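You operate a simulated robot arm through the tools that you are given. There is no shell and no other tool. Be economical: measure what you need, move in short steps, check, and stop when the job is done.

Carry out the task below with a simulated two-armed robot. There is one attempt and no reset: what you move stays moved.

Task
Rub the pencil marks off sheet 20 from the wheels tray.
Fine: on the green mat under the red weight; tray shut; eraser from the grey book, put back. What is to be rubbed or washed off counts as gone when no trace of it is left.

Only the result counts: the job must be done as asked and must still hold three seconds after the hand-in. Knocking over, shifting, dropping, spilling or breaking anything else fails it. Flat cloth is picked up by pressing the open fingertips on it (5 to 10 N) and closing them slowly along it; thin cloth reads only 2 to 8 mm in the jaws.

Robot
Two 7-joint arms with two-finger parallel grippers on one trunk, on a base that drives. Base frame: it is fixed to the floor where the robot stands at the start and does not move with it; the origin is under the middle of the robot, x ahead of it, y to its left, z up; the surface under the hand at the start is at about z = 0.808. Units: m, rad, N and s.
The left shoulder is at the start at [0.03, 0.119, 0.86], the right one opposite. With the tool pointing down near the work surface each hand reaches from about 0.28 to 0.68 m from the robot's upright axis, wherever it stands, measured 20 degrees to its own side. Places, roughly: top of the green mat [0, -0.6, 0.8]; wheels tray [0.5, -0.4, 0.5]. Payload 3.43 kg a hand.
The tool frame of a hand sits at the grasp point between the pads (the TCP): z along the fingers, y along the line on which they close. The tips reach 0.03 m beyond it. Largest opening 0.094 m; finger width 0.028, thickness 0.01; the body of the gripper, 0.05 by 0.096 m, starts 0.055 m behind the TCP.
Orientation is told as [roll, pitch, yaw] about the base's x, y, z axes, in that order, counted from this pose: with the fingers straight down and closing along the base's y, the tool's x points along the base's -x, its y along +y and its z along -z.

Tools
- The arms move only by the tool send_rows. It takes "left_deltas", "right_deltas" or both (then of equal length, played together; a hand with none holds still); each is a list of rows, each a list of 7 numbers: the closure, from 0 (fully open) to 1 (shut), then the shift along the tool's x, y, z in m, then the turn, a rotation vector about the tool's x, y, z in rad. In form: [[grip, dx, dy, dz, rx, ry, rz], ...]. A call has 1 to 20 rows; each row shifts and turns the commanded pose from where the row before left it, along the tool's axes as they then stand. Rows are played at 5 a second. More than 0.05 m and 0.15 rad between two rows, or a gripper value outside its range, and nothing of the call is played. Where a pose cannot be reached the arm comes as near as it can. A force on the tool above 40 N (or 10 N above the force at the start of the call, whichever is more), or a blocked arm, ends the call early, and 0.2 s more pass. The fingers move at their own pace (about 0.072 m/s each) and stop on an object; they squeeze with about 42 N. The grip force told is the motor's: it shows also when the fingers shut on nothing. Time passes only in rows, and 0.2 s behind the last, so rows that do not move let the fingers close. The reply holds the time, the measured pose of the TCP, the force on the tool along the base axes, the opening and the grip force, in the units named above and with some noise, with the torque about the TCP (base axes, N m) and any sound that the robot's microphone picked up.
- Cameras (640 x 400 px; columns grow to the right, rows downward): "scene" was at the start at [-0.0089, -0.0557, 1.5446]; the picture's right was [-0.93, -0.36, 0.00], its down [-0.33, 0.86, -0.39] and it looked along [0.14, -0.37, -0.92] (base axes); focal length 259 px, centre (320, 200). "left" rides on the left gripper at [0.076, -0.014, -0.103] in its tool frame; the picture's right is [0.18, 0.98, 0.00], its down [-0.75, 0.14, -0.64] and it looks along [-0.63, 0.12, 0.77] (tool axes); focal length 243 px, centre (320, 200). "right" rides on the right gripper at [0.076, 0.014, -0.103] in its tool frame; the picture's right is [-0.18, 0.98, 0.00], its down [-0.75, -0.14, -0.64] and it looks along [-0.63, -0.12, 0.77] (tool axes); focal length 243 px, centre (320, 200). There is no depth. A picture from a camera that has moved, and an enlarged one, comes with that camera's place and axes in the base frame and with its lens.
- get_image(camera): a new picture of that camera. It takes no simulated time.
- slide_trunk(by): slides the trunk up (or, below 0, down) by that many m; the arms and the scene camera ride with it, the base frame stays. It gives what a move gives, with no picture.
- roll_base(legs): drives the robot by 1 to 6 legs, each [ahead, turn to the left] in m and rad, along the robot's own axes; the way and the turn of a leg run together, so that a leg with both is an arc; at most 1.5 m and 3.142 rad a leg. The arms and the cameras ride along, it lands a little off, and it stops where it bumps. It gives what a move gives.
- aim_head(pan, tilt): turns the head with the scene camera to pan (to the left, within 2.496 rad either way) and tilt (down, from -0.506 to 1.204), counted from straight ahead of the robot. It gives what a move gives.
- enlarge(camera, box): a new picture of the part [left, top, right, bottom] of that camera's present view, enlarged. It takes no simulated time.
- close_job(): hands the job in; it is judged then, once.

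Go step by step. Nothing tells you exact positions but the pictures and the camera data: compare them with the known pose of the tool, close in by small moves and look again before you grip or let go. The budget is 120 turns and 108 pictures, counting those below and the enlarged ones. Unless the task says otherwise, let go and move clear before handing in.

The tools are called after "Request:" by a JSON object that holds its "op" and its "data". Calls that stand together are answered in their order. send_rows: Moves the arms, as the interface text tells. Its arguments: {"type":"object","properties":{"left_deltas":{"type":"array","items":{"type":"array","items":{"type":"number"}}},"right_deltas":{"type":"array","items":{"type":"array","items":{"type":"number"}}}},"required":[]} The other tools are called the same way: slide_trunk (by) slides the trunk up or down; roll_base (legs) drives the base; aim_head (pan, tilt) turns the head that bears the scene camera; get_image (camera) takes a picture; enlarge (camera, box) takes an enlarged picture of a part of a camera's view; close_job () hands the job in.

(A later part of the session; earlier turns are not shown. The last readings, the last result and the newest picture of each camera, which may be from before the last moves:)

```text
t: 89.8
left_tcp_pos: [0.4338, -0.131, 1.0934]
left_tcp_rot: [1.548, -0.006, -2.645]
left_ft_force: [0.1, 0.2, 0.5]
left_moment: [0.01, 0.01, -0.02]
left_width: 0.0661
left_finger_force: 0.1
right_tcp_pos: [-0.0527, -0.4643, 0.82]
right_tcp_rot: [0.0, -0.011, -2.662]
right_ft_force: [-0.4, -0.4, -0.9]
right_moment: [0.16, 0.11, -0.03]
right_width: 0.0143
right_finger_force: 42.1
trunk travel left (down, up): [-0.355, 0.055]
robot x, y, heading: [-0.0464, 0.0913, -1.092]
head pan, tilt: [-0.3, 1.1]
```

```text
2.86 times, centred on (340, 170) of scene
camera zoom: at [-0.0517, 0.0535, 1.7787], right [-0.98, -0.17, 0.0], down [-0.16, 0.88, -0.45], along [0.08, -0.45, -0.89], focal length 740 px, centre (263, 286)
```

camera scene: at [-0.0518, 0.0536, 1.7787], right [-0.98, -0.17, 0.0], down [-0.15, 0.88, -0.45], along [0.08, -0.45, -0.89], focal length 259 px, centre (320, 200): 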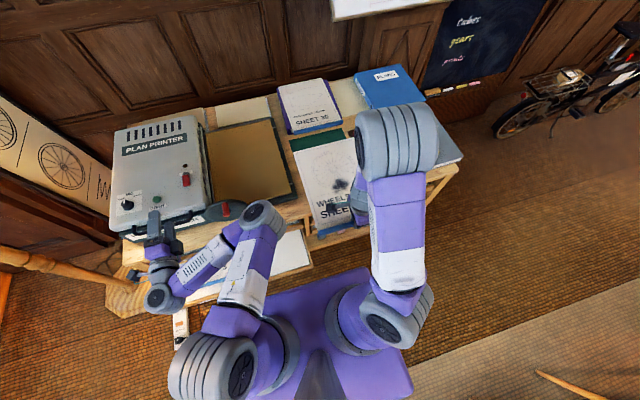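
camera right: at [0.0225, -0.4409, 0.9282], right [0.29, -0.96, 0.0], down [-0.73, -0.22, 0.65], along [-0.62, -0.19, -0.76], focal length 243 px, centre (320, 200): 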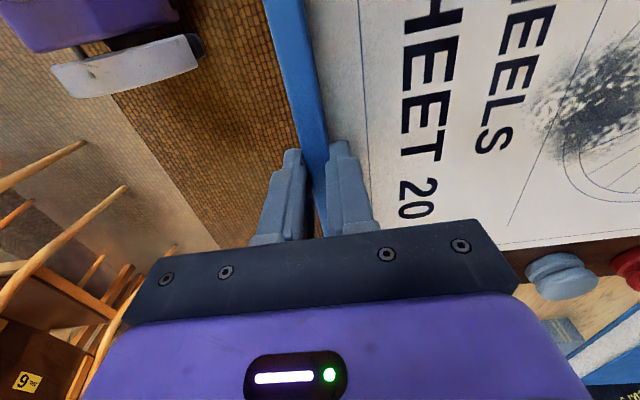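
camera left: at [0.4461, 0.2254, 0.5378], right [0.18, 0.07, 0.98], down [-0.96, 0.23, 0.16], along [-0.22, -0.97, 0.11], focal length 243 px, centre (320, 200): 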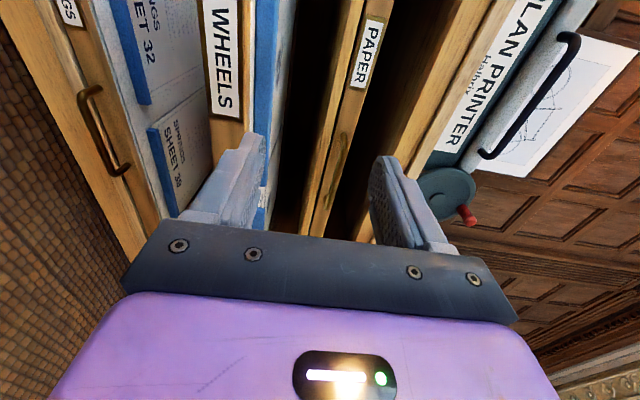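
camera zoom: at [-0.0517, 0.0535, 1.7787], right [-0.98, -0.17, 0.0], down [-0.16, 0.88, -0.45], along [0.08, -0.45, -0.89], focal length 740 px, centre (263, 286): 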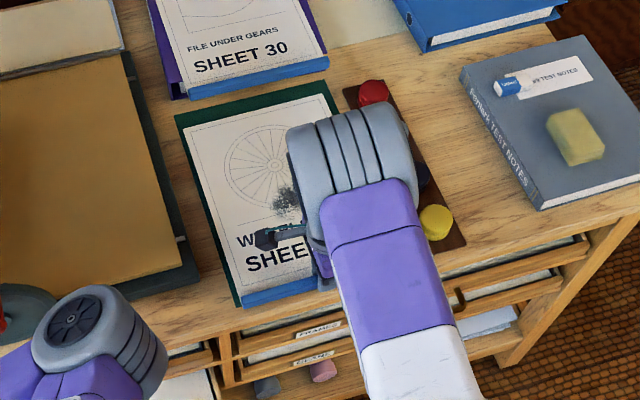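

Table is lower than assumed; I shift 1 cm forward and go on down.

Request:
{"op": "send_rows", "data": {"right_deltas": [[1, 0, 0.01, 0, 0, 0, 0], [1, 0, 0, 0.002, 0, 0, 0], [1, 0, 0, 0.002, 0, 0, 0], [1, 0, 0, 0.002, 0, 0, 0], [1, 0, 0, 0.002, 0, 0, 0]]}}

Request:
{"op": "enlarge", "data": {"camera": "scene", "box": [270, 100, 410, 240]}}

```text
t: 91.0
left_tcp_pos: [0.433, -0.1313, 1.094]
left_tcp_rot: [1.547, -0.004, -2.646]
left_ft_force: [-0.1, -0.1, 0.1]
left_moment: [0.02, -0.01, -0.02]
left_width: 0.0657
left_finger_force: 0.2
right_tcp_pos: [-0.0488, -0.4743, 0.8132]
right_tcp_rot: [-0.001, -0.01, -2.661]
right_ft_force: [-0.7, 0.6, -2.5]
right_moment: [0.09, 0.04, -0.02]
right_width: 0.0141
right_finger_force: 42.0
trunk travel left (down, up): [-0.355, 0.055]
robot x, y, heading: [-0.051, 0.092, -1.099]
head pan, tilt: [-0.3, 1.1]
```

```text
2.86 times, centred on (340, 170) of scene
camera zoom: at [-0.0517, 0.0535, 1.7787], right [-0.98, -0.17, 0.0], down [-0.16, 0.88, -0.45], along [0.08, -0.45, -0.89], focal length 740 px, centre (263, 286)
```

zoom: 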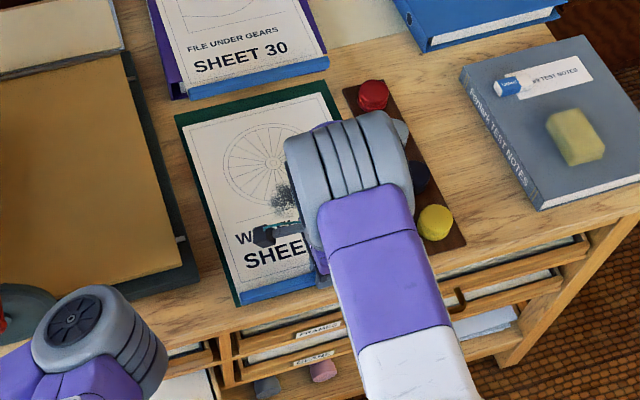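

Request:
{"op": "send_rows", "data": {"right_deltas": [[1, 0, 0.004, 0.002, 0, 0, 0], [1, 0, 0, 0.002, 0, 0, 0], [1, 0, 0, 0.002, 0, 0, 0], [1, 0, 0, 0.002, 0, 0, 0], [1, 0, 0, 0.002, 0, 0, 0]]}}

```text
t: 92.2
left_tcp_pos: [0.4339, -0.13, 1.0934]
left_tcp_rot: [1.548, -0.005, -2.646]
left_ft_force: [0.3, 1.1, -0.1]
left_moment: [0.02, -0.01, 0.0]
left_width: 0.0659
left_finger_force: 0.1
right_tcp_pos: [-0.0459, -0.4776, 0.8024]
right_tcp_rot: [-0.001, -0.01, -2.662]
right_ft_force: [0.2, -0.2, -0.9]
right_moment: [0.13, 0.04, 0.02]
right_width: 0.014
right_finger_force: 41.8
trunk travel left (down, up): [-0.355, 0.055]
robot x, y, heading: [-0.0511, 0.0907, -1.096]
head pan, tilt: [-0.3, 1.1]
```

Triangulating again, the mat top is nearer z≈0.745. I continue down with a correction.

Request:
{"op": "send_rows", "data": {"right_deltas": [[1, -0.005, 0.01, 0.003, 0, 0, 0], [1, -0.005, 0.008, 0.003, 0, 0, 0], [1, 0, 0, 0.003, 0, 0, 0], [1, 0, 0, 0.003, 0, 0, 0]]}}

Request:
{"op": "enlarge", "data": {"camera": "scene", "box": [270, 100, 410, 240]}}

```text
t: 93.2
left_tcp_pos: [0.4333, -0.1294, 1.0955]
left_tcp_rot: [1.55, -0.006, -2.647]
left_ft_force: [0.3, -0.1, -0.4]
left_moment: [-0.01, 0.01, -0.02]
left_width: 0.0658
left_finger_force: 0.0
right_tcp_pos: [-0.0479, -0.4985, 0.7921]
right_tcp_rot: [0.006, -0.012, -2.662]
right_ft_force: [-3.1, 1.2, 17.2]
right_moment: [0.66, -1.02, 0.12]
right_width: 0.0141
right_finger_force: 42.2
trunk travel left (down, up): [-0.355, 0.055]
robot x, y, heading: [-0.051, 0.0894, -1.098]
head pan, tilt: [-0.3, 1.1]
```

```text
2.86 times, centred on (340, 170) of scene
camera zoom: at [-0.0523, 0.056, 1.779], right [-0.98, -0.17, 0.0], down [-0.15, 0.88, -0.46], along [0.08, -0.45, -0.89], focal length 740 px, centre (263, 286)
```

zoom: 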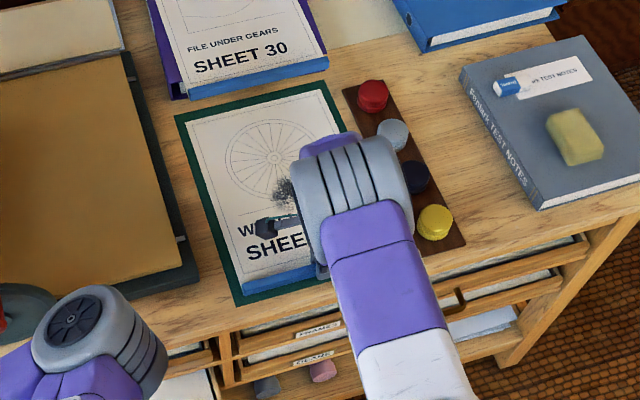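

The sheet lies on the mat, well centred. I release and rise.

Request:
{"op": "send_rows", "data": {"right_deltas": [[1, 0, 0, -0.001, 0, 0, 0], [0.85, 0, 0, 0, 0, 0, 0], [0.6, 0, 0, 0, 0, 0, 0], [0.5, 0, 0, 0, 0, 0, 0], [0.5, 0, 0, -0.02, 0, 0, 0], [0.5, 0, 0, -0.04, 0, 0, 0], [0.5, 0, 0, -0.045, 0, 0, 0], [0.5, 0, 0, -0.045, 0, 0, 0]]}}

Request:
{"op": "enlarge", "data": {"camera": "scene", "box": [260, 80, 480, 260]}}

Request:
{"op": "get_image", "data": {"camera": "right"}}

```text
t: 95.0
left_tcp_pos: [0.4326, -0.1304, 1.094]
left_tcp_rot: [1.55, -0.004, -2.647]
left_ft_force: [0.7, -0.6, 0.7]
left_moment: [0.0, -0.03, 0.0]
left_width: 0.0658
left_finger_force: 0.0
right_tcp_pos: [-0.0445, -0.4946, 0.9431]
right_tcp_rot: [0.0, -0.012, -2.66]
right_ft_force: [-1.2, 0.7, -0.6]
right_moment: [0.03, -0.02, -0.02]
right_width: 0.047
right_finger_force: 0.0
trunk travel left (down, up): [-0.355, 0.055]
robot x, y, heading: [-0.0474, 0.094, -1.095]
head pan, tilt: [-0.3, 1.1]
```

```text
2.22 times, centred on (370, 170) of scene
camera zoom: at [-0.0518, 0.055, 1.7787], right [-0.98, -0.17, 0.0], down [-0.16, 0.88, -0.45], along [0.08, -0.45, -0.89], focal length 576 px, centre (209, 267)
```

zoom: 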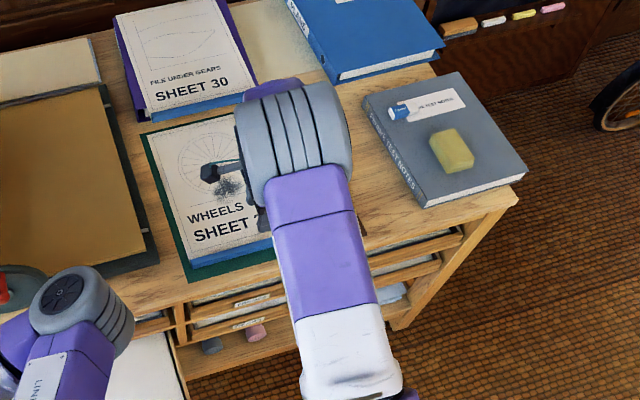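

```text
42 pictures are left
camera right: at [0.0303, -0.4694, 1.0443], right [0.29, -0.96, 0.0], down [-0.73, -0.22, 0.65], along [-0.62, -0.19, -0.76], focal length 243 px, centre (320, 200)
```

right: 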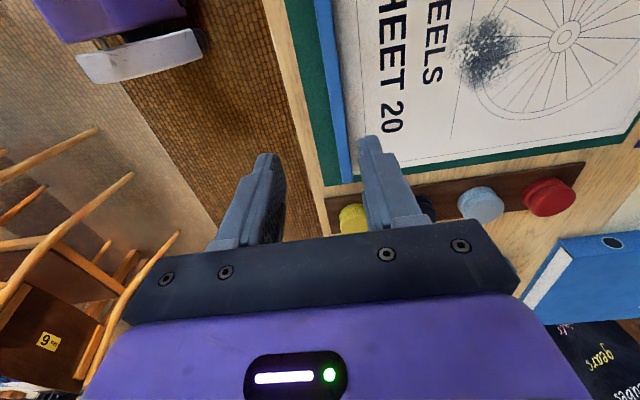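

The sheet lies flat and centred on the mat. The red weight is at about (-0.084, -0.843), out of reach from here, so I retract the right hand and drive to the right.

Request:
{"op": "send_rows", "data": {"right_deltas": [[0.3, 0, -0.045, -0.02, 0, 0, 0], [0.3, 0, -0.045, -0.02, 0, 0, 0], [0.3, 0, -0.045, -0.02, 0, 0, 0], [0.3, 0, -0.045, 0, 0, 0, 0], [0.3, 0, -0.045, 0, 0, 0, 0]]}}

Request:
{"op": "roll_base", "data": {"legs": [[0, -1.4], [0.36, 0], [0, 1.4]]}}

Request:
{"op": "get_image", "data": {"camera": "scene"}}

```text
t: 96.2
left_tcp_pos: [0.4328, -0.1298, 1.0933]
left_tcp_rot: [1.548, -0.005, -2.648]
left_ft_force: [0.5, 0.4, 0.4]
left_moment: [0.05, -0.01, 0.02]
left_width: 0.0658
left_finger_force: 0.1
right_tcp_pos: [-0.1502, -0.2962, 1.0019]
right_tcp_rot: [0.001, -0.011, -2.659]
right_ft_force: [0.3, 0.1, 0.7]
right_moment: [-0.01, -0.03, 0.01]
right_width: 0.0656
right_finger_force: 0.0
trunk travel left (down, up): [-0.355, 0.055]
robot x, y, heading: [-0.0484, 0.0952, -1.09]
head pan, tilt: [-0.3, 1.1]
```

```text
t: 105.5
left_tcp_pos: [0.1453, -0.342, 1.0937]
left_tcp_rot: [1.548, -0.004, -2.623]
left_ft_force: [0.0, -0.3, -0.3]
left_moment: [0.01, 0.04, 0.0]
left_width: 0.0658
left_finger_force: 0.1
right_tcp_pos: [-0.4335, -0.5217, 1.0023]
right_tcp_rot: [-0.001, -0.011, -2.637]
right_ft_force: [-0.7, -0.2, 0.5]
right_moment: [0.02, -0.03, -0.04]
right_width: 0.0659
right_finger_force: 0.0
trunk travel left (down, up): [-0.355, 0.055]
robot x, y, heading: [-0.343, -0.1297, -1.072]
head pan, tilt: [-0.3, 1.1]
```

```text
41 pictures are left
camera scene: at [-0.3435, -0.1686, 1.7787], right [-0.98, -0.2, 0.0], down [-0.18, 0.87, -0.45], along [0.09, -0.45, -0.89], focal length 259 px, centre (320, 200)
```

scene: 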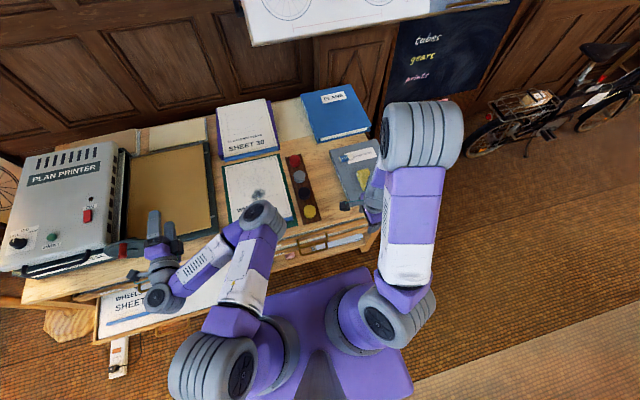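

Request:
{"op": "roll_base", "data": {"legs": [[0.085, -0.026]]}}

Request:
{"op": "slide_trunk", "data": {"by": -0.15}}

Request:
{"op": "get_image", "data": {"camera": "scene"}}

Request:
{"op": "get_image", "data": {"camera": "right"}}

```text
t: 106.5
left_tcp_pos: [0.1803, -0.4291, 1.0932]
left_tcp_rot: [1.547, -0.005, -2.649]
left_ft_force: [0.1, 0.2, -0.7]
left_moment: [-0.01, 0.02, 0.01]
left_width: 0.0657
left_finger_force: 0.1
right_tcp_pos: [-0.4029, -0.5938, 1.0018]
right_tcp_rot: [0.0, -0.01, -2.664]
right_ft_force: [0.4, -0.7, -0.4]
right_moment: [0.04, 0.03, 0.0]
right_width: 0.066
right_finger_force: 0.0
trunk travel left (down, up): [-0.355, 0.055]
robot x, y, heading: [-0.3014, -0.207, -1.101]
head pan, tilt: [-0.3, 1.1]
```

```text
t: 108.3
left_tcp_pos: [0.1797, -0.4277, 0.9439]
left_tcp_rot: [1.549, -0.006, -2.647]
left_ft_force: [-0.4, 0.1, 0.2]
left_moment: [-0.02, 0.02, 0.03]
left_width: 0.0659
left_finger_force: 0.1
right_tcp_pos: [-0.4036, -0.5939, 0.8518]
right_tcp_rot: [0.001, -0.012, -2.663]
right_ft_force: [-0.9, -0.1, 0.4]
right_moment: [0.02, -0.03, 0.03]
right_width: 0.0658
right_finger_force: 0.0
trunk travel left (down, up): [-0.205, 0.205]
robot x, y, heading: [-0.2981, -0.2061, -1.101]
head pan, tilt: [-0.3, 1.1]
```

```text
40 pictures are left
camera scene: at [-0.3052, -0.2432, 1.6288], right [-0.99, -0.17, 0.0], down [-0.15, 0.88, -0.45], along [0.08, -0.45, -0.89], focal length 259 px, centre (320, 200)
```

scene: 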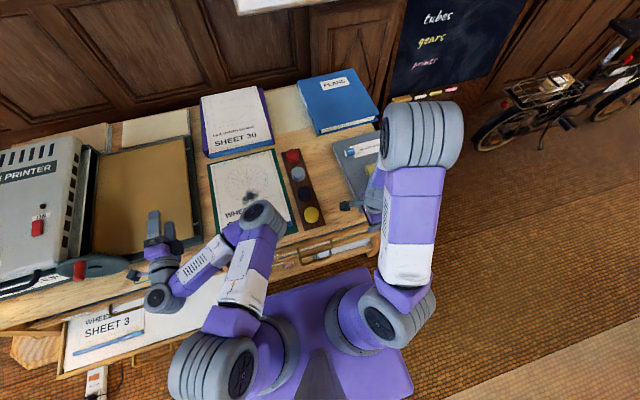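

```text
39 pictures are left
camera right: at [-0.3282, -0.5706, 0.9533], right [0.29, -0.96, 0.0], down [-0.73, -0.22, 0.65], along [-0.62, -0.19, -0.76], focal length 243 px, centre (320, 200)
```

right: 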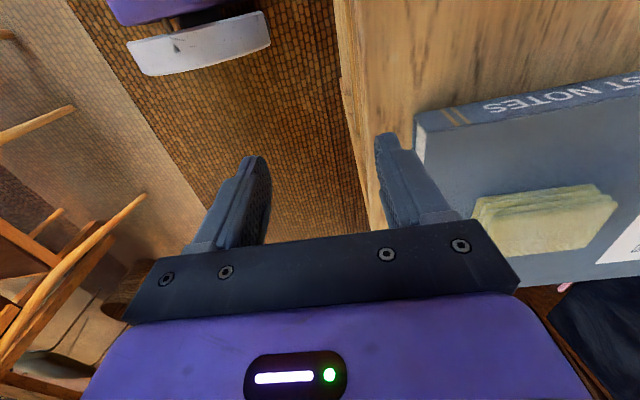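

I rotate the right hand back so it closes sideways and move it above the red weight.

Request:
{"op": "send_rows", "data": {"right_deltas": [[0.2, 0, 0, -0.03, 0, 0, -0.1428], [0.2, 0, 0, -0.03, 0, 0, -0.1428], [0.2, 0, 0, 0, 0, 0, -0.1428], [0.2, 0, 0, 0, 0, 0, -0.1428], [0.2, 0, 0, 0, 0, 0, -0.1428], [0.2, 0, 0, 0, 0, 0, -0.1428], [0.2, 0, 0, 0, 0, 0, -0.1428], [0.2, 0, 0, 0, 0, 0, -0.1428], [0.2, 0, 0, 0, 0, 0, -0.1428], [0.2, 0, 0, 0, 0, 0, -0.1428], [0.2, 0, 0, 0, 0, 0, -0.1428], [0.2, -0.03, 0.03, 0, 0, 0, 0], [0.2, -0.03, 0.03, 0, 0, 0, 0], [0.2, -0.03, 0.03, 0, 0, 0, 0], [0.2, -0.03, 0.03, 0, 0, 0, 0], [0.2, -0.04, 0.03, 0, 0, 0, 0], [0.2, -0.04, 0.024, 0, 0, 0, 0], [0.2, -0.04, 0, 0, 0, 0, 0], [0.2, -0.04, 0, 0, 0, 0, 0]]}}

Request:
{"op": "get_image", "data": {"camera": "right"}}

```text
t: 112.3
left_tcp_pos: [0.1788, -0.4289, 0.9433]
left_tcp_rot: [1.549, -0.005, -2.649]
left_ft_force: [0.5, 0.0, 0.3]
left_moment: [-0.01, 0.01, 0.0]
left_width: 0.0661
left_finger_force: 0.0
right_tcp_pos: [-0.1185, -0.7626, 0.9087]
right_tcp_rot: [-0.011, 0.001, -1.092]
right_ft_force: [-0.1, -0.1, -0.3]
right_moment: [0.01, 0.02, 0.01]
right_width: 0.0753
right_finger_force: 0.1
trunk travel left (down, up): [-0.205, 0.205]
robot x, y, heading: [-0.2994, -0.2063, -1.1]
head pan, tilt: [-0.3, 1.1]
```

```text
38 pictures are left
camera right: at [-0.1395, -0.6864, 1.0111], right [0.96, 0.29, -0.01], down [0.23, -0.73, 0.64], along [0.18, -0.62, -0.77], focal length 243 px, centre (320, 200)
```

right: 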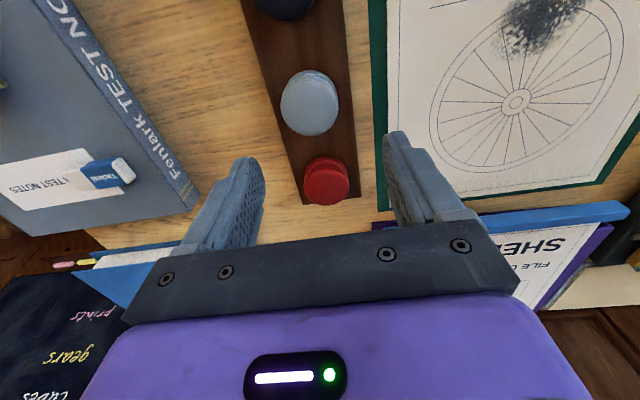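

Request:
{"op": "send_rows", "data": {"right_deltas": [[0.2, -0.04, -0.0075, 0, 0, 0, 0], [0.2, -0.038, 0, 0, 0, 0, 0], [0.2, 0, 0, 0.04, 0, 0, 0], [0.2, 0, 0, 0.03, 0, 0, 0]]}}

Request:
{"op": "get_image", "data": {"camera": "right"}}

```text
t: 113.3
left_tcp_pos: [0.1786, -0.4283, 0.942]
left_tcp_rot: [1.548, -0.005, -2.65]
left_ft_force: [0.3, 0.1, -0.2]
left_moment: [0.03, 0.01, -0.01]
left_width: 0.0655
left_finger_force: 0.0
right_tcp_pos: [-0.0947, -0.8287, 0.8397]
right_tcp_rot: [-0.011, 0.0, -1.093]
right_ft_force: [0.3, 0.3, 0.3]
right_moment: [-0.01, -0.03, 0.0]
right_width: 0.0754
right_finger_force: 0.1
right hand out of reach, approached as far as the arm can: row 2
trunk travel left (down, up): [-0.205, 0.205]
robot x, y, heading: [-0.3032, -0.2056, -1.096]
head pan, tilt: [-0.3, 1.1]
```

```text
37 pictures are left
camera right: at [-0.1173, -0.7532, 0.9411], right [0.96, 0.29, -0.01], down [0.23, -0.73, 0.64], along [0.18, -0.62, -0.77], focal length 243 px, centre (320, 200)
```

right: 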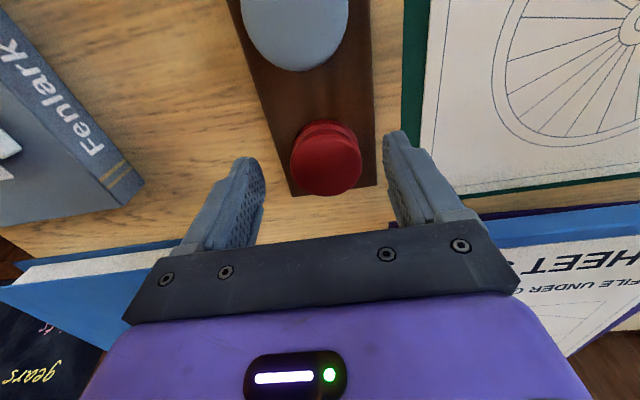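

A few more centimetres are needed at the edge of reach; I creep the base forward 2 cm.

Request:
{"op": "roll_base", "data": {"legs": [[0.022, 0]]}}

Request:
{"op": "send_rows", "data": {"right_deltas": [[0.2, 0, 0, 0.02, 0, 0, 0], [0.2, 0, 0, 0.012, 0, 0, 0]]}}

Request:
{"op": "get_image", "data": {"camera": "right"}}

```text
t: 114.1
left_tcp_pos: [0.1903, -0.4484, 0.9434]
left_tcp_rot: [1.547, -0.006, -2.648]
left_ft_force: [-0.3, -0.2, 0.2]
left_moment: [-0.03, -0.02, -0.04]
left_width: 0.066
left_finger_force: 0.0
right_tcp_pos: [-0.0856, -0.8492, 0.8387]
right_tcp_rot: [-0.009, 0.0, -1.092]
right_ft_force: [-0.4, -1.1, 0.7]
right_moment: [0.02, -0.01, -0.01]
right_width: 0.0753
right_finger_force: 0.1
trunk travel left (down, up): [-0.205, 0.205]
robot x, y, heading: [-0.2917, -0.2256, -1.1]
head pan, tilt: [-0.3, 1.1]
```

```text
t: 114.7
left_tcp_pos: [0.1887, -0.4479, 0.9437]
left_tcp_rot: [1.547, -0.006, -2.649]
left_ft_force: [-0.8, 0.1, -0.4]
left_moment: [0.0, -0.02, 0.03]
left_width: 0.066
left_finger_force: 0.1
right_tcp_pos: [-0.0883, -0.8444, 0.8091]
right_tcp_rot: [-0.011, -0.001, -1.092]
right_ft_force: [0.3, -0.2, -0.2]
right_moment: [-0.03, 0.0, 0.01]
right_width: 0.075
right_finger_force: 0.2
right hand out of reach, approached as far as the arm can: row 2
trunk travel left (down, up): [-0.205, 0.205]
robot x, y, heading: [-0.292, -0.2242, -1.098]
head pan, tilt: [-0.3, 1.1]
```

```text
36 pictures are left
camera right: at [-0.1095, -0.7688, 0.9101], right [0.96, 0.29, -0.01], down [0.23, -0.73, 0.64], along [0.18, -0.62, -0.76], focal length 243 px, centre (320, 200)
```

right: 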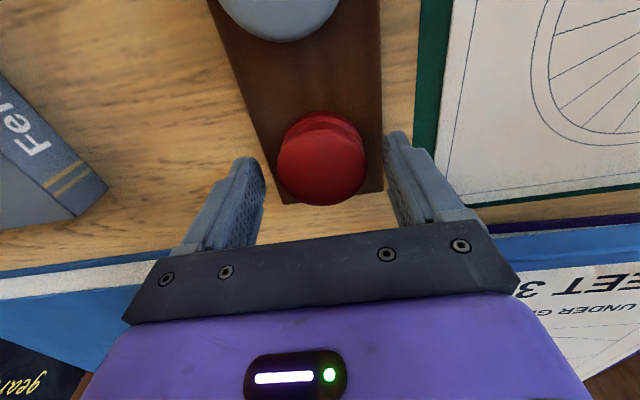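

Request:
{"op": "slide_trunk", "data": {"by": -0.01}}

Request:
{"op": "send_rows", "data": {"right_deltas": [[0.5, 0, 0, 0, 0, 0, 0], [0.7, 0, 0, 0, 0, 0, 0], [1, 0, 0, 0, 0, 0, 0], [1, 0, 0, 0, 0, 0, 0], [1, 0, 0, 0, 0, 0, 0]]}}

Request:
{"op": "get_image", "data": {"camera": "right"}}

```text
t: 115.3
left_tcp_pos: [0.1894, -0.4479, 0.9338]
left_tcp_rot: [1.548, -0.006, -2.648]
left_ft_force: [-0.5, -0.2, 0.5]
left_moment: [0.01, -0.02, 0.01]
left_width: 0.0659
left_finger_force: 0.0
right_tcp_pos: [-0.0884, -0.8445, 0.7981]
right_tcp_rot: [-0.01, 0.0, -1.092]
right_ft_force: [0.2, 0.4, 0.1]
right_moment: [-0.04, 0.03, 0.0]
right_width: 0.0754
right_finger_force: 0.1
trunk travel left (down, up): [-0.195, 0.215]
robot x, y, heading: [-0.2919, -0.2257, -1.101]
head pan, tilt: [-0.3, 1.1]
```

```text
t: 116.5
left_tcp_pos: [0.1899, -0.4481, 0.9336]
left_tcp_rot: [1.548, -0.006, -2.647]
left_ft_force: [0.8, 0.3, 0.6]
left_moment: [0.02, -0.01, 0.01]
left_width: 0.0658
left_finger_force: 0.0
right_tcp_pos: [-0.0889, -0.8445, 0.799]
right_tcp_rot: [-0.011, -0.002, -1.093]
right_ft_force: [1.4, 1.9, -0.3]
right_moment: [0.09, -0.16, -0.01]
right_width: 0.0503
right_finger_force: 41.9
trunk travel left (down, up): [-0.195, 0.215]
robot x, y, heading: [-0.2944, -0.2255, -1.098]
head pan, tilt: [-0.3, 1.1]
```

```text
35 pictures are left
camera right: at [-0.1092, -0.7687, 0.9002], right [0.96, 0.29, -0.01], down [0.23, -0.73, 0.64], along [0.18, -0.62, -0.76], focal length 243 px, centre (320, 200)
```

right: 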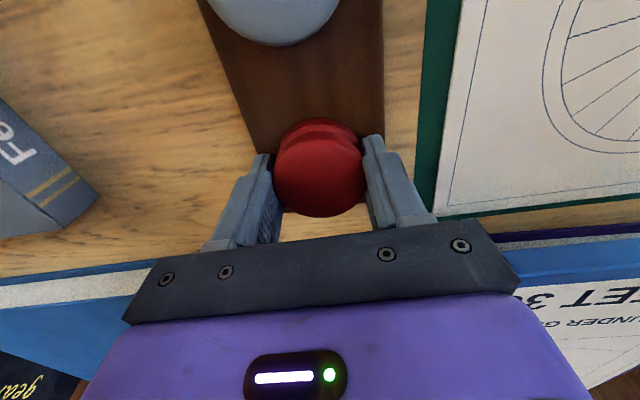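

Weight gripped. I lift it and move it left over the far right corner of the sheet.

Request:
{"op": "send_rows", "data": {"right_deltas": [[1, 0, 0, -0.02, 0, 0, 0], [1, 0, 0, -0.03, 0, 0, 0], [1, 0, 0.035, 0, 0, 0, 0], [1, 0, 0.035, 0, 0, 0, 0], [1, 0, 0.037, 0, 0, 0, 0], [1, 0, 0, 0.025, 0, 0, 0]]}}

Request:
{"op": "get_image", "data": {"camera": "right"}}

Request:
{"op": "enlarge", "data": {"camera": "scene", "box": [190, 100, 350, 250]}}

```text
t: 117.9
left_tcp_pos: [0.1886, -0.4489, 0.933]
left_tcp_rot: [1.547, -0.006, -2.646]
left_ft_force: [-0.4, -0.1, -1.2]
left_moment: [0.01, 0.03, -0.02]
left_width: 0.0658
left_finger_force: 0.1
right_tcp_pos: [-0.0028, -0.7808, 0.8224]
right_tcp_rot: [-0.011, 0.001, -1.092]
right_ft_force: [-0.8, -0.8, -4.9]
right_moment: [-0.01, 0.03, 0.01]
right_width: 0.0503
right_finger_force: 41.7
right hand out of reach, approached as far as the arm can: row 4, 5
trunk travel left (down, up): [-0.195, 0.215]
robot x, y, heading: [-0.2936, -0.2243, -1.097]
head pan, tilt: [-0.3, 1.1]
```

```text
34 pictures are left
camera right: at [-0.0247, -0.7054, 0.924], right [0.96, 0.29, -0.01], down [0.23, -0.73, 0.64], along [0.18, -0.62, -0.77], focal length 243 px, centre (320, 200)
```

right: 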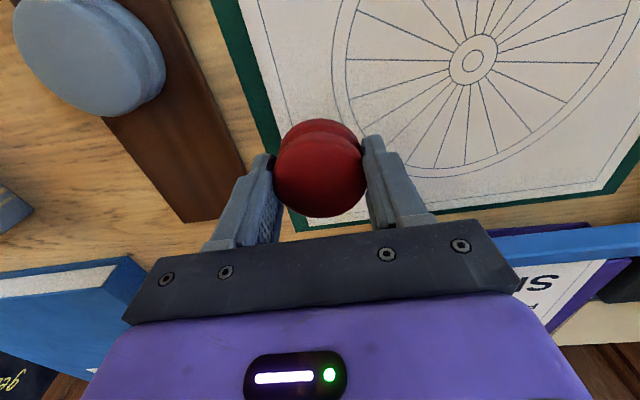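

```text
2.67 times, centred on (270, 175) of scene
camera zoom: at [-0.2954, -0.2637, 1.6186], right [-0.99, -0.17, 0.0], down [-0.15, 0.88, -0.45], along [0.08, -0.45, -0.89], focal length 691 px, centre (453, 267)
```

zoom: 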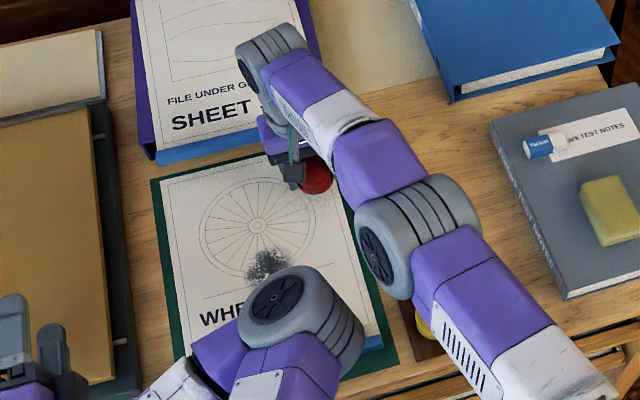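

Request:
{"op": "send_rows", "data": {"right_deltas": [[1, 0, 0.015, 0, 0, 0, 0], [1, 0, 0, 0.012, 0, 0, 0], [1, 0, 0, 0.005, 0, 0, 0], [1, 0, 0, 0.003, 0, 0, 0], [1, 0, 0, 0.003, 0, 0, 0], [1, 0, 0, 0.002, 0, 0, 0]]}}

```text
t: 119.3
left_tcp_pos: [0.1882, -0.4474, 0.9345]
left_tcp_rot: [1.548, -0.005, -2.647]
left_ft_force: [0.4, -0.8, -0.1]
left_moment: [0.01, -0.02, 0.0]
left_width: 0.0661
left_finger_force: 0.0
right_tcp_pos: [0.0045, -0.7692, 0.7978]
right_tcp_rot: [-0.011, -0.003, -1.092]
right_ft_force: [-0.1, -0.4, -4.3]
right_moment: [0.0, 0.01, -0.03]
right_width: 0.0508
right_finger_force: 42.5
right hand out of reach, approached as far as the arm can: row 1
trunk travel left (down, up): [-0.195, 0.215]
robot x, y, heading: [-0.2917, -0.2239, -1.101]
head pan, tilt: [-0.3, 1.1]
```

Request:
{"op": "send_rows", "data": {"right_deltas": [[1, 0, 0, 0.002, 0, 0, 0], [1, 0, 0, 0.002, 0, 0, 0], [1, 0, 0, 0.002, 0, 0, 0], [1, 0, 0, 0.002, 0, 0, 0]]}}

Request:
{"op": "get_image", "data": {"camera": "right"}}

```text
t: 120.3
left_tcp_pos: [0.1888, -0.4466, 0.9359]
left_tcp_rot: [1.55, -0.005, -2.648]
left_ft_force: [0.1, -0.3, -0.5]
left_moment: [-0.05, -0.01, 0.01]
left_width: 0.066
left_finger_force: 0.0
right_tcp_pos: [0.0046, -0.7677, 0.7947]
right_tcp_rot: [-0.01, -0.007, -1.091]
right_ft_force: [-4.9, -0.4, 26.9]
right_moment: [0.6, -0.02, 0.08]
right_width: 0.051
right_finger_force: 42.0
right hand out of reach, approached as far as the arm can: row 2
trunk travel left (down, up): [-0.195, 0.215]
robot x, y, heading: [-0.293, -0.2261, -1.097]
head pan, tilt: [-0.3, 1.1]
```

```text
32 pictures are left
camera right: at [-0.0169, -0.6916, 0.8964], right [0.96, 0.29, -0.01], down [0.22, -0.73, 0.65], along [0.18, -0.62, -0.76], focal length 243 px, centre (320, 200)
```

right: 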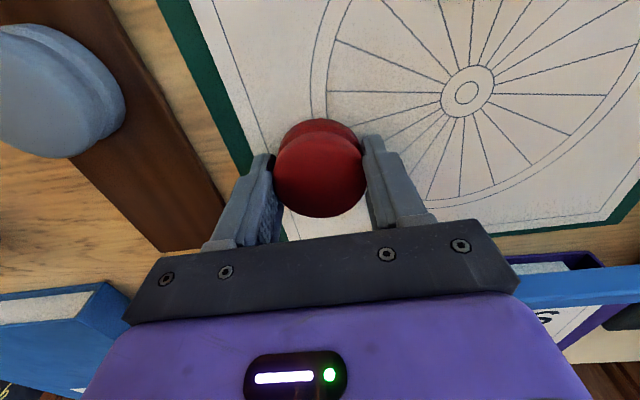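

The weight rests on the sheet. I open and go up.

Request:
{"op": "send_rows", "data": {"right_deltas": [[1, 0, 0, -0.004, 0, 0, 0], [0.35, 0, 0, 0, 0, 0, 0], [0.15, 0, 0, 0, 0, 0, 0], [0.15, 0, 0, -0.03, 0, 0, 0], [0.15, 0, 0, -0.04, 0, 0, 0], [0.15, 0.03, 0, -0.03, 0, 0, 0], [0.15, 0.04, 0, -0.01, 0, 0, 0]]}}

Request:
{"op": "get_image", "data": {"camera": "right"}}

```text
t: 121.9
left_tcp_pos: [0.1884, -0.4464, 0.9344]
left_tcp_rot: [1.547, -0.006, -2.648]
left_ft_force: [-0.9, 0.2, 1.0]
left_moment: [-0.02, -0.01, -0.01]
left_width: 0.066
left_finger_force: 0.1
right_tcp_pos: [-0.0247, -0.7075, 0.9047]
right_tcp_rot: [-0.011, -0.004, -1.092]
right_ft_force: [0.6, -0.1, 0.4]
right_moment: [0.02, 0.02, -0.03]
right_width: 0.0801
right_finger_force: 0.0
trunk travel left (down, up): [-0.195, 0.215]
robot x, y, heading: [-0.294, -0.2258, -1.101]
head pan, tilt: [-0.3, 1.1]
```

```text
31 pictures are left
camera right: at [-0.0473, -0.6316, 1.0068], right [0.96, 0.29, -0.01], down [0.23, -0.73, 0.65], along [0.18, -0.62, -0.76], focal length 243 px, centre (320, 200)
```

right: 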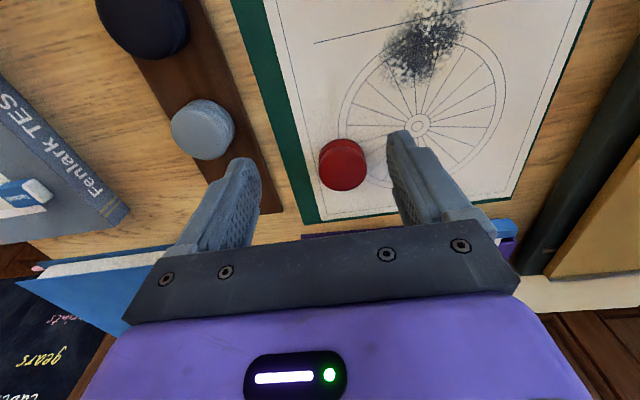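

Weight in place, smudge centre about (0.041, -0.636). Next the eraser: I look at it closely.

Request:
{"op": "enlarge", "data": {"camera": "scene", "box": [290, 110, 410, 230]}}

```text
3.33 times, centred on (350, 170) of scene
camera zoom: at [-0.2957, -0.262, 1.6187], right [-0.98, -0.17, 0.0], down [-0.15, 0.88, -0.45], along [0.08, -0.45, -0.89], focal length 863 px, centre (220, 300)
```

zoom: 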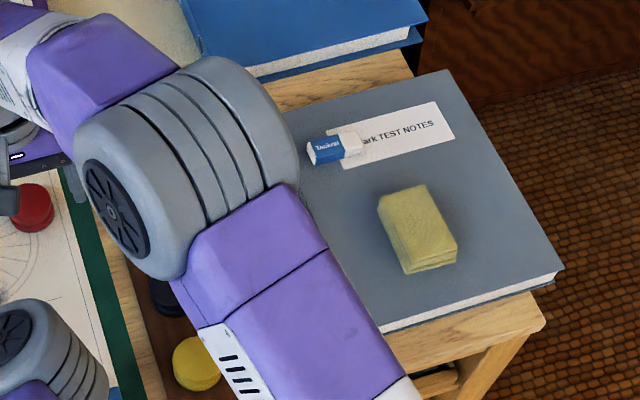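

Eraser sleeve centre is about (-0.307, -0.884, 0.81), its white end pointing right. I turn the hand and move over it.

Request:
{"op": "send_rows", "data": {"right_deltas": [[0.3, 0, 0, 0, 0, 0, 0.138], [0.3, 0, 0, 0, 0, 0, 0.138], [0.3, 0, 0, 0, 0, 0, 0.138], [0.3, 0, 0, 0, 0, 0, 0.138], [0.3, 0, 0, 0, 0, 0, 0.138], [0.3, 0, 0, 0, 0, 0, 0.138], [0.3, 0, 0, 0, 0, 0, 0.138], [0.3, 0, 0, 0, 0, 0, 0.138], [0.3, 0, 0, 0, 0, 0, 0.138], [0.3, 0, 0, 0, 0, 0, 0.138], [0.3, 0, 0, 0, 0, 0, 0.138], [0.3, 0, 0, 0, 0, 0, 0.138], [0.3, -0.046, 0.009, 0, 0, 0, 0], [0.3, -0.046, 0.009, 0, 0, 0, 0], [0.3, -0.046, 0.009, 0, 0, 0, 0], [0.3, -0.046, 0.009, 0, 0, 0, 0], [0.3, -0.046, 0.009, 0, 0, 0, 0], [0.3, -0.046, 0.009, 0, 0, 0, 0], [0.3, -0.046, 0.009, 0, 0, 0, 0]]}}

Request:
{"op": "get_image", "data": {"camera": "right"}}

```text
t: 125.9
left_tcp_pos: [0.1887, -0.4476, 0.9335]
left_tcp_rot: [1.547, -0.004, -2.649]
left_ft_force: [-0.3, -0.7, 1.2]
left_moment: [0.03, -0.02, 0.03]
left_width: 0.0658
left_finger_force: 0.1
right_tcp_pos: [-0.2996, -0.8856, 0.9078]
right_tcp_rot: [0.002, -0.011, -2.746]
right_ft_force: [-0.8, -0.3, 0.4]
right_moment: [0.0, 0.0, -0.02]
right_width: 0.0659
right_finger_force: 0.1
trunk travel left (down, up): [-0.195, 0.215]
robot x, y, heading: [-0.2939, -0.2248, -1.1]
head pan, tilt: [-0.3, 1.1]
```

```text
29 pictures are left
camera right: at [-0.2245, -0.8694, 1.0086], right [0.21, -0.98, 0.0], down [-0.74, -0.16, 0.65], along [-0.63, -0.14, -0.76], focal length 243 px, centre (320, 200)
```

right: 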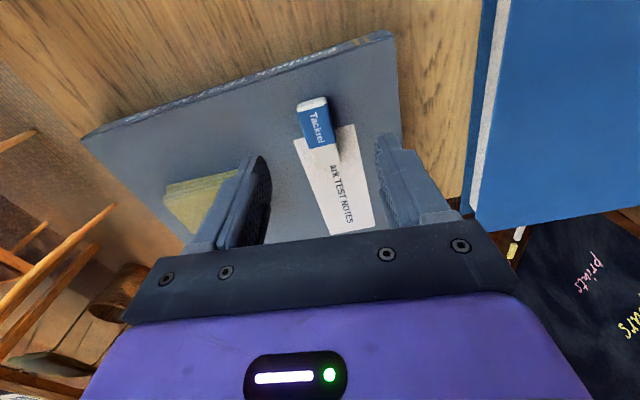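

Aligned with the eraser's axis. I correct 1 cm and descend.

Request:
{"op": "send_rows", "data": {"right_deltas": [[0.4, -0.01, -0.0027, 0.02, 0, 0, 0], [0.4, 0, 0, 0.03, 0, 0, 0]]}}

Request:
{"op": "get_image", "data": {"camera": "right"}}

```text
t: 126.5
left_tcp_pos: [0.1884, -0.4473, 0.9345]
left_tcp_rot: [1.549, -0.006, -2.648]
left_ft_force: [-0.5, 1.1, -0.3]
left_moment: [0.02, -0.02, -0.01]
left_width: 0.0656
left_finger_force: 0.0
right_tcp_pos: [-0.3092, -0.8895, 0.8566]
right_tcp_rot: [0.003, -0.011, -2.748]
right_ft_force: [-0.1, 0.0, 0.5]
right_moment: [0.03, 0.0, 0.01]
right_width: 0.0565
right_finger_force: 0.0
trunk travel left (down, up): [-0.195, 0.215]
robot x, y, heading: [-0.2921, -0.2225, -1.104]
head pan, tilt: [-0.3, 1.1]
```

```text
28 pictures are left
camera right: at [-0.2324, -0.8719, 0.9581], right [0.21, -0.98, 0.0], down [-0.74, -0.15, 0.65], along [-0.63, -0.14, -0.76], focal length 243 px, centre (320, 200)
```

right: 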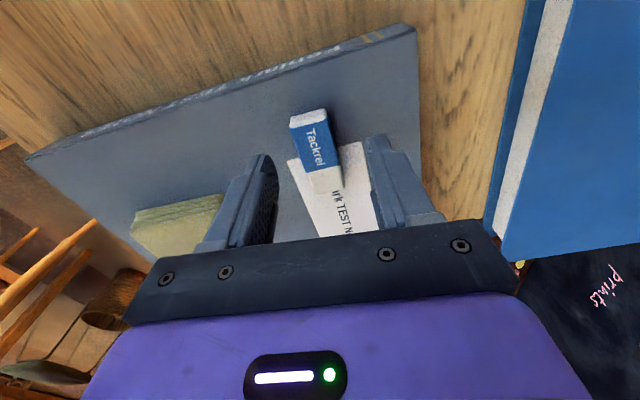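

Request:
{"op": "send_rows", "data": {"right_deltas": [[0.4, 0.001, -0.004, 0.012, 0, 0, 0], [0.4, 0, 0, 0.006, 0, 0, 0], [0.4, 0, 0, 0.003, 0, 0, 0], [0.4, 0, 0, 0.002, 0, 0, 0]]}}

Request:
{"op": "get_image", "data": {"camera": "right"}}

```text
t: 127.5
left_tcp_pos: [0.1884, -0.4478, 0.9345]
left_tcp_rot: [1.549, -0.004, -2.65]
left_ft_force: [-0.4, -0.7, -0.2]
left_moment: [0.03, 0.0, 0.0]
left_width: 0.066
left_finger_force: 0.0
right_tcp_pos: [-0.3096, -0.8851, 0.8355]
right_tcp_rot: [0.003, -0.011, -2.749]
right_ft_force: [-0.2, -0.1, -0.5]
right_moment: [0.01, 0.02, 0.0]
right_width: 0.0562
right_finger_force: 0.1
trunk travel left (down, up): [-0.195, 0.215]
robot x, y, heading: [-0.2954, -0.225, -1.097]
head pan, tilt: [-0.3, 1.1]
```

```text
27 pictures are left
camera right: at [-0.2335, -0.8688, 0.9356], right [0.21, -0.98, 0.0], down [-0.74, -0.15, 0.65], along [-0.64, -0.14, -0.76], focal length 243 px, centre (320, 200)
```

right: 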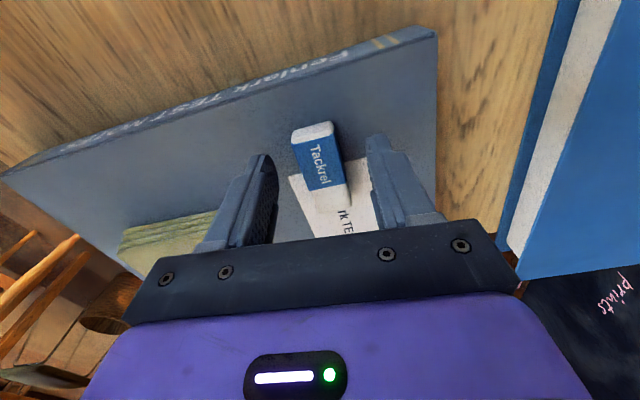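

Request:
{"op": "send_rows", "data": {"right_deltas": [[0.4, 0, 0, 0.002, 0, 0, 0], [0.4, 0, 0, 0.002, 0, 0, 0], [0.4, 0, 0, 0.002, 0, 0, 0], [0.4, 0, 0, 0.002, 0, 0, 0]]}}

```text
t: 128.5
left_tcp_pos: [0.1907, -0.4473, 0.9337]
left_tcp_rot: [1.549, -0.005, -2.647]
left_ft_force: [0.4, 0.3, -0.2]
left_moment: [-0.01, -0.02, 0.01]
left_width: 0.0659
left_finger_force: 0.1
right_tcp_pos: [-0.3102, -0.8869, 0.8268]
right_tcp_rot: [0.002, -0.011, -2.749]
right_ft_force: [-0.7, -0.2, 0.3]
right_moment: [0.0, 0.04, 0.03]
right_width: 0.0565
right_finger_force: 0.1
trunk travel left (down, up): [-0.195, 0.215]
robot x, y, heading: [-0.2913, -0.2271, -1.096]
head pan, tilt: [-0.3, 1.1]
```

Request:
{"op": "send_rows", "data": {"right_deltas": [[0.4, 0, 0, 0.0015, 0, 0, 0], [0.4, 0, 0, 0.0015, 0, 0, 0], [0.4, 0, 0, 0.0015, 0, 0, 0], [0.4, 0, 0, 0.0015, 0, 0, 0]]}}

Request:
{"op": "get_image", "data": {"camera": "right"}}

```text
t: 129.5
left_tcp_pos: [0.1885, -0.4461, 0.9347]
left_tcp_rot: [1.548, -0.006, -2.647]
left_ft_force: [0.0, 0.6, -0.2]
left_moment: [0.02, 0.05, 0.02]
left_width: 0.0654
left_finger_force: 0.2
right_tcp_pos: [-0.3093, -0.8852, 0.825]
right_tcp_rot: [0.008, -0.013, -2.749]
right_ft_force: [-1.5, 0.1, 22.3]
right_moment: [0.8, 0.07, 0.01]
right_width: 0.0565
right_finger_force: 0.0
trunk travel left (down, up): [-0.195, 0.215]
robot x, y, heading: [-0.2954, -0.2246, -1.101]
head pan, tilt: [-0.3, 1.1]
```

```text
26 pictures are left
camera right: at [-0.233, -0.8683, 0.9255], right [0.21, -0.98, 0.01], down [-0.75, -0.15, 0.65], along [-0.63, -0.14, -0.76], focal length 243 px, centre (320, 200)
```

right: 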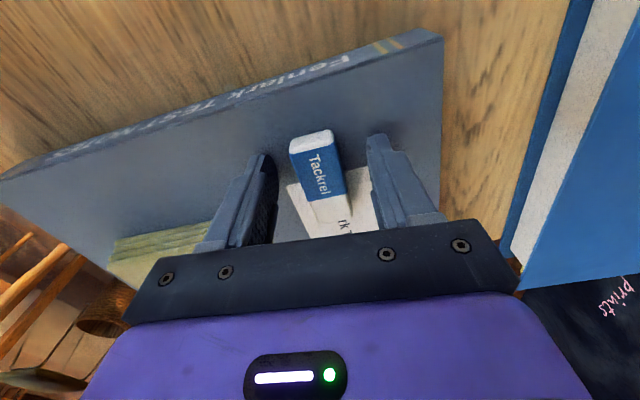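

Contact with the book. I lift 6 mm so the eraser's underside will protrude, and grip.

Request:
{"op": "send_rows", "data": {"right_deltas": [[0.4, 0, 0, -0.008, 0, 0, 0], [0.6, 0, 0, 0, 0, 0, 0], [0.8, 0, 0, 0, 0, 0, 0], [1, 0, 0, 0, 0, 0, 0], [1, 0, 0, 0, 0, 0, 0], [1, 0, 0, 0, 0, 0, 0]]}}

Request:
{"op": "send_rows", "data": {"right_deltas": [[1, 0, 0, -0.03, 0, 0, 0], [1, 0, 0, -0.04, 0, 0, 0]]}}

Request:
{"op": "get_image", "data": {"camera": "right"}}

```text
t: 130.9
left_tcp_pos: [0.1893, -0.4474, 0.9333]
left_tcp_rot: [1.547, -0.005, -2.649]
left_ft_force: [-0.5, 0.6, 0.0]
left_moment: [0.0, -0.01, -0.01]
left_width: 0.0657
left_finger_force: 0.1
right_tcp_pos: [-0.3105, -0.8856, 0.8291]
right_tcp_rot: [0.002, -0.01, -2.748]
right_ft_force: [-0.2, -0.4, -0.2]
right_moment: [0.02, 0.0, 0.0]
right_width: 0.0247
right_finger_force: 41.8
trunk travel left (down, up): [-0.195, 0.215]
robot x, y, heading: [-0.2912, -0.228, -1.095]
head pan, tilt: [-0.3, 1.1]
```

```text
t: 131.5
left_tcp_pos: [0.1886, -0.447, 0.9342]
left_tcp_rot: [1.549, -0.004, -2.649]
left_ft_force: [0.2, 1.1, 0.2]
left_moment: [-0.01, -0.01, -0.02]
left_width: 0.0658
left_finger_force: 0.1
right_tcp_pos: [-0.3092, -0.8858, 0.9011]
right_tcp_rot: [0.004, -0.01, -2.749]
right_ft_force: [0.2, 0.8, -0.9]
right_moment: [0.02, -0.01, 0.04]
right_width: 0.0247
right_finger_force: 42.6
trunk travel left (down, up): [-0.195, 0.215]
robot x, y, heading: [-0.2895, -0.2275, -1.094]
head pan, tilt: [-0.3, 1.1]
```

```text
25 pictures are left
camera right: at [-0.2325, -0.8686, 1.0022], right [0.21, -0.98, 0.0], down [-0.74, -0.15, 0.65], along [-0.63, -0.14, -0.76], focal length 243 px, centre (320, 200)
```

right: 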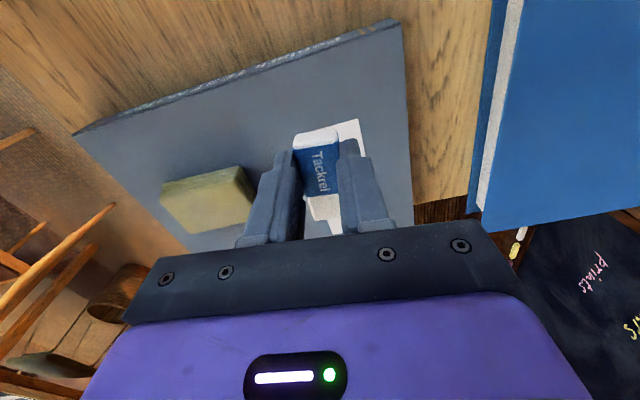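

Eraser gripped. I move the left arm outward so its elbow clears the sheet, while the right arm waits.

Request:
{"op": "send_rows", "data": {"left_deltas": [[0.3, 0.02, 0.02, -0.01, 0, 0, 0], [0.3, 0.03, 0.02, -0.01, 0, 0, 0], [0.3, 0.03, 0.01, -0.01, 0, 0, 0], [0.3, 0.03, 0, -0.01, 0, 0, 0], [0.3, 0.03, 0, -0.01, 0, 0, 0], [0.3, 0.03, 0, -0.01, 0, 0, 0]]}}

Request:
{"op": "get_image", "data": {"camera": "scene"}}

```text
t: 132.8
left_tcp_pos: [0.3121, -0.4142, 0.9439]
left_tcp_rot: [1.558, 0.013, -2.657]
left_ft_force: [-27.1, -5.4, 8.2]
left_moment: [1.18, 0.02, 3.75]
left_width: 0.0658
left_finger_force: 0.1
left hand out of reach, approached as far as the arm can: row 1, 2, 3, 4, 5, 6
right_tcp_pos: [-0.3093, -0.8854, 0.9011]
right_tcp_rot: [0.002, -0.006, -2.746]
right_ft_force: [1.3, 1.1, 0.3]
right_moment: [-0.01, 0.07, 0.02]
right_width: 0.0248
right_finger_force: 42.3
trunk travel left (down, up): [-0.195, 0.215]
robot x, y, heading: [-0.2957, -0.2257, -1.103]
head pan, tilt: [-0.3, 1.1]
stopped in row 6 (left hand): the force on the tool passed its limit at 79 N (the readings are from after the stop); the commanded pose is now the measured one
```

```text
24 pictures are left
camera scene: at [-0.2981, -0.263, 1.6188], right [-0.99, -0.17, 0.0], down [-0.15, 0.88, -0.45], along [0.08, -0.45, -0.89], focal length 259 px, centre (320, 200)
```

scene: 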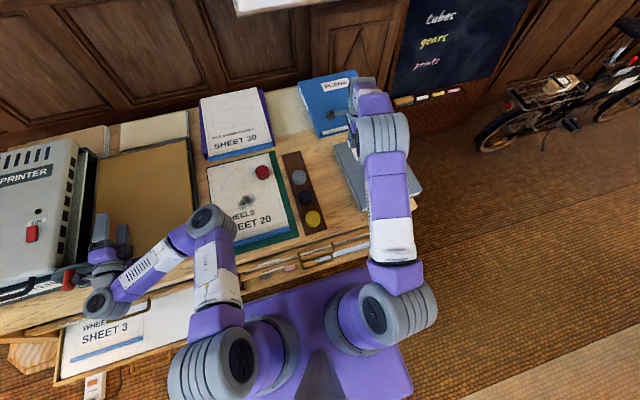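

The left hand touched the printer side; I back it off at once and check the printer.

Request:
{"op": "send_rows", "data": {"left_deltas": [[0.3, -0.015, 0, 0, 0, 0, 0], [0.3, -0.015, 0, -0.01, 0, 0, 0], [0.3, 0, 0, -0.02, 0, 0, 0], [0.3, 0, 0, -0.02, 0, 0, 0]]}}

Request:
{"op": "get_image", "data": {"camera": "scene"}}

```text
t: 133.8
left_tcp_pos: [0.2827, -0.4244, 0.9286]
left_tcp_rot: [1.556, 0.01, -2.651]
left_ft_force: [-0.3, 1.0, 0.0]
left_moment: [-0.02, 0.0, -0.03]
left_width: 0.0659
left_finger_force: 0.1
left hand out of reach, approached as far as the arm can: row 2, 3, 4
right_tcp_pos: [-0.3087, -0.8852, 0.9001]
right_tcp_rot: [0.002, -0.012, -2.745]
right_ft_force: [-0.3, 0.1, 0.4]
right_moment: [0.03, -0.02, -0.01]
right_width: 0.0248
right_finger_force: 42.4
trunk travel left (down, up): [-0.195, 0.215]
robot x, y, heading: [-0.2932, -0.224, -1.1]
head pan, tilt: [-0.3, 1.1]
```

```text
23 pictures are left
camera scene: at [-0.2954, -0.2628, 1.6187], right [-0.99, -0.17, 0.0], down [-0.15, 0.88, -0.45], along [0.08, -0.45, -0.89], focal length 259 px, centre (320, 200)
```

scene: 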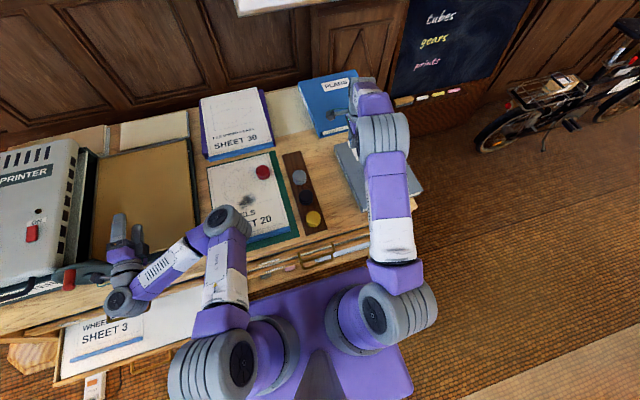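

Printer looks unmoved. I take a close look at the pencil marks before rubbing.

Request:
{"op": "enlarge", "data": {"camera": "scene", "box": [200, 145, 300, 245]}}

```text
4.00 times, centred on (250, 195) of scene
camera zoom: at [-0.2954, -0.2628, 1.6187], right [-0.99, -0.17, 0.0], down [-0.15, 0.88, -0.45], along [0.08, -0.45, -0.89], focal length 1036 px, centre (600, 220)
```

zoom: 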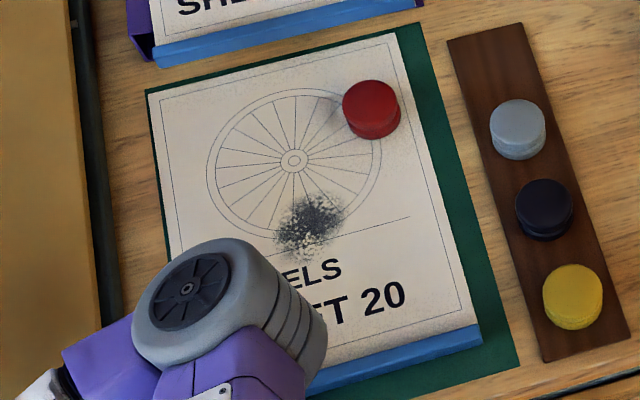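

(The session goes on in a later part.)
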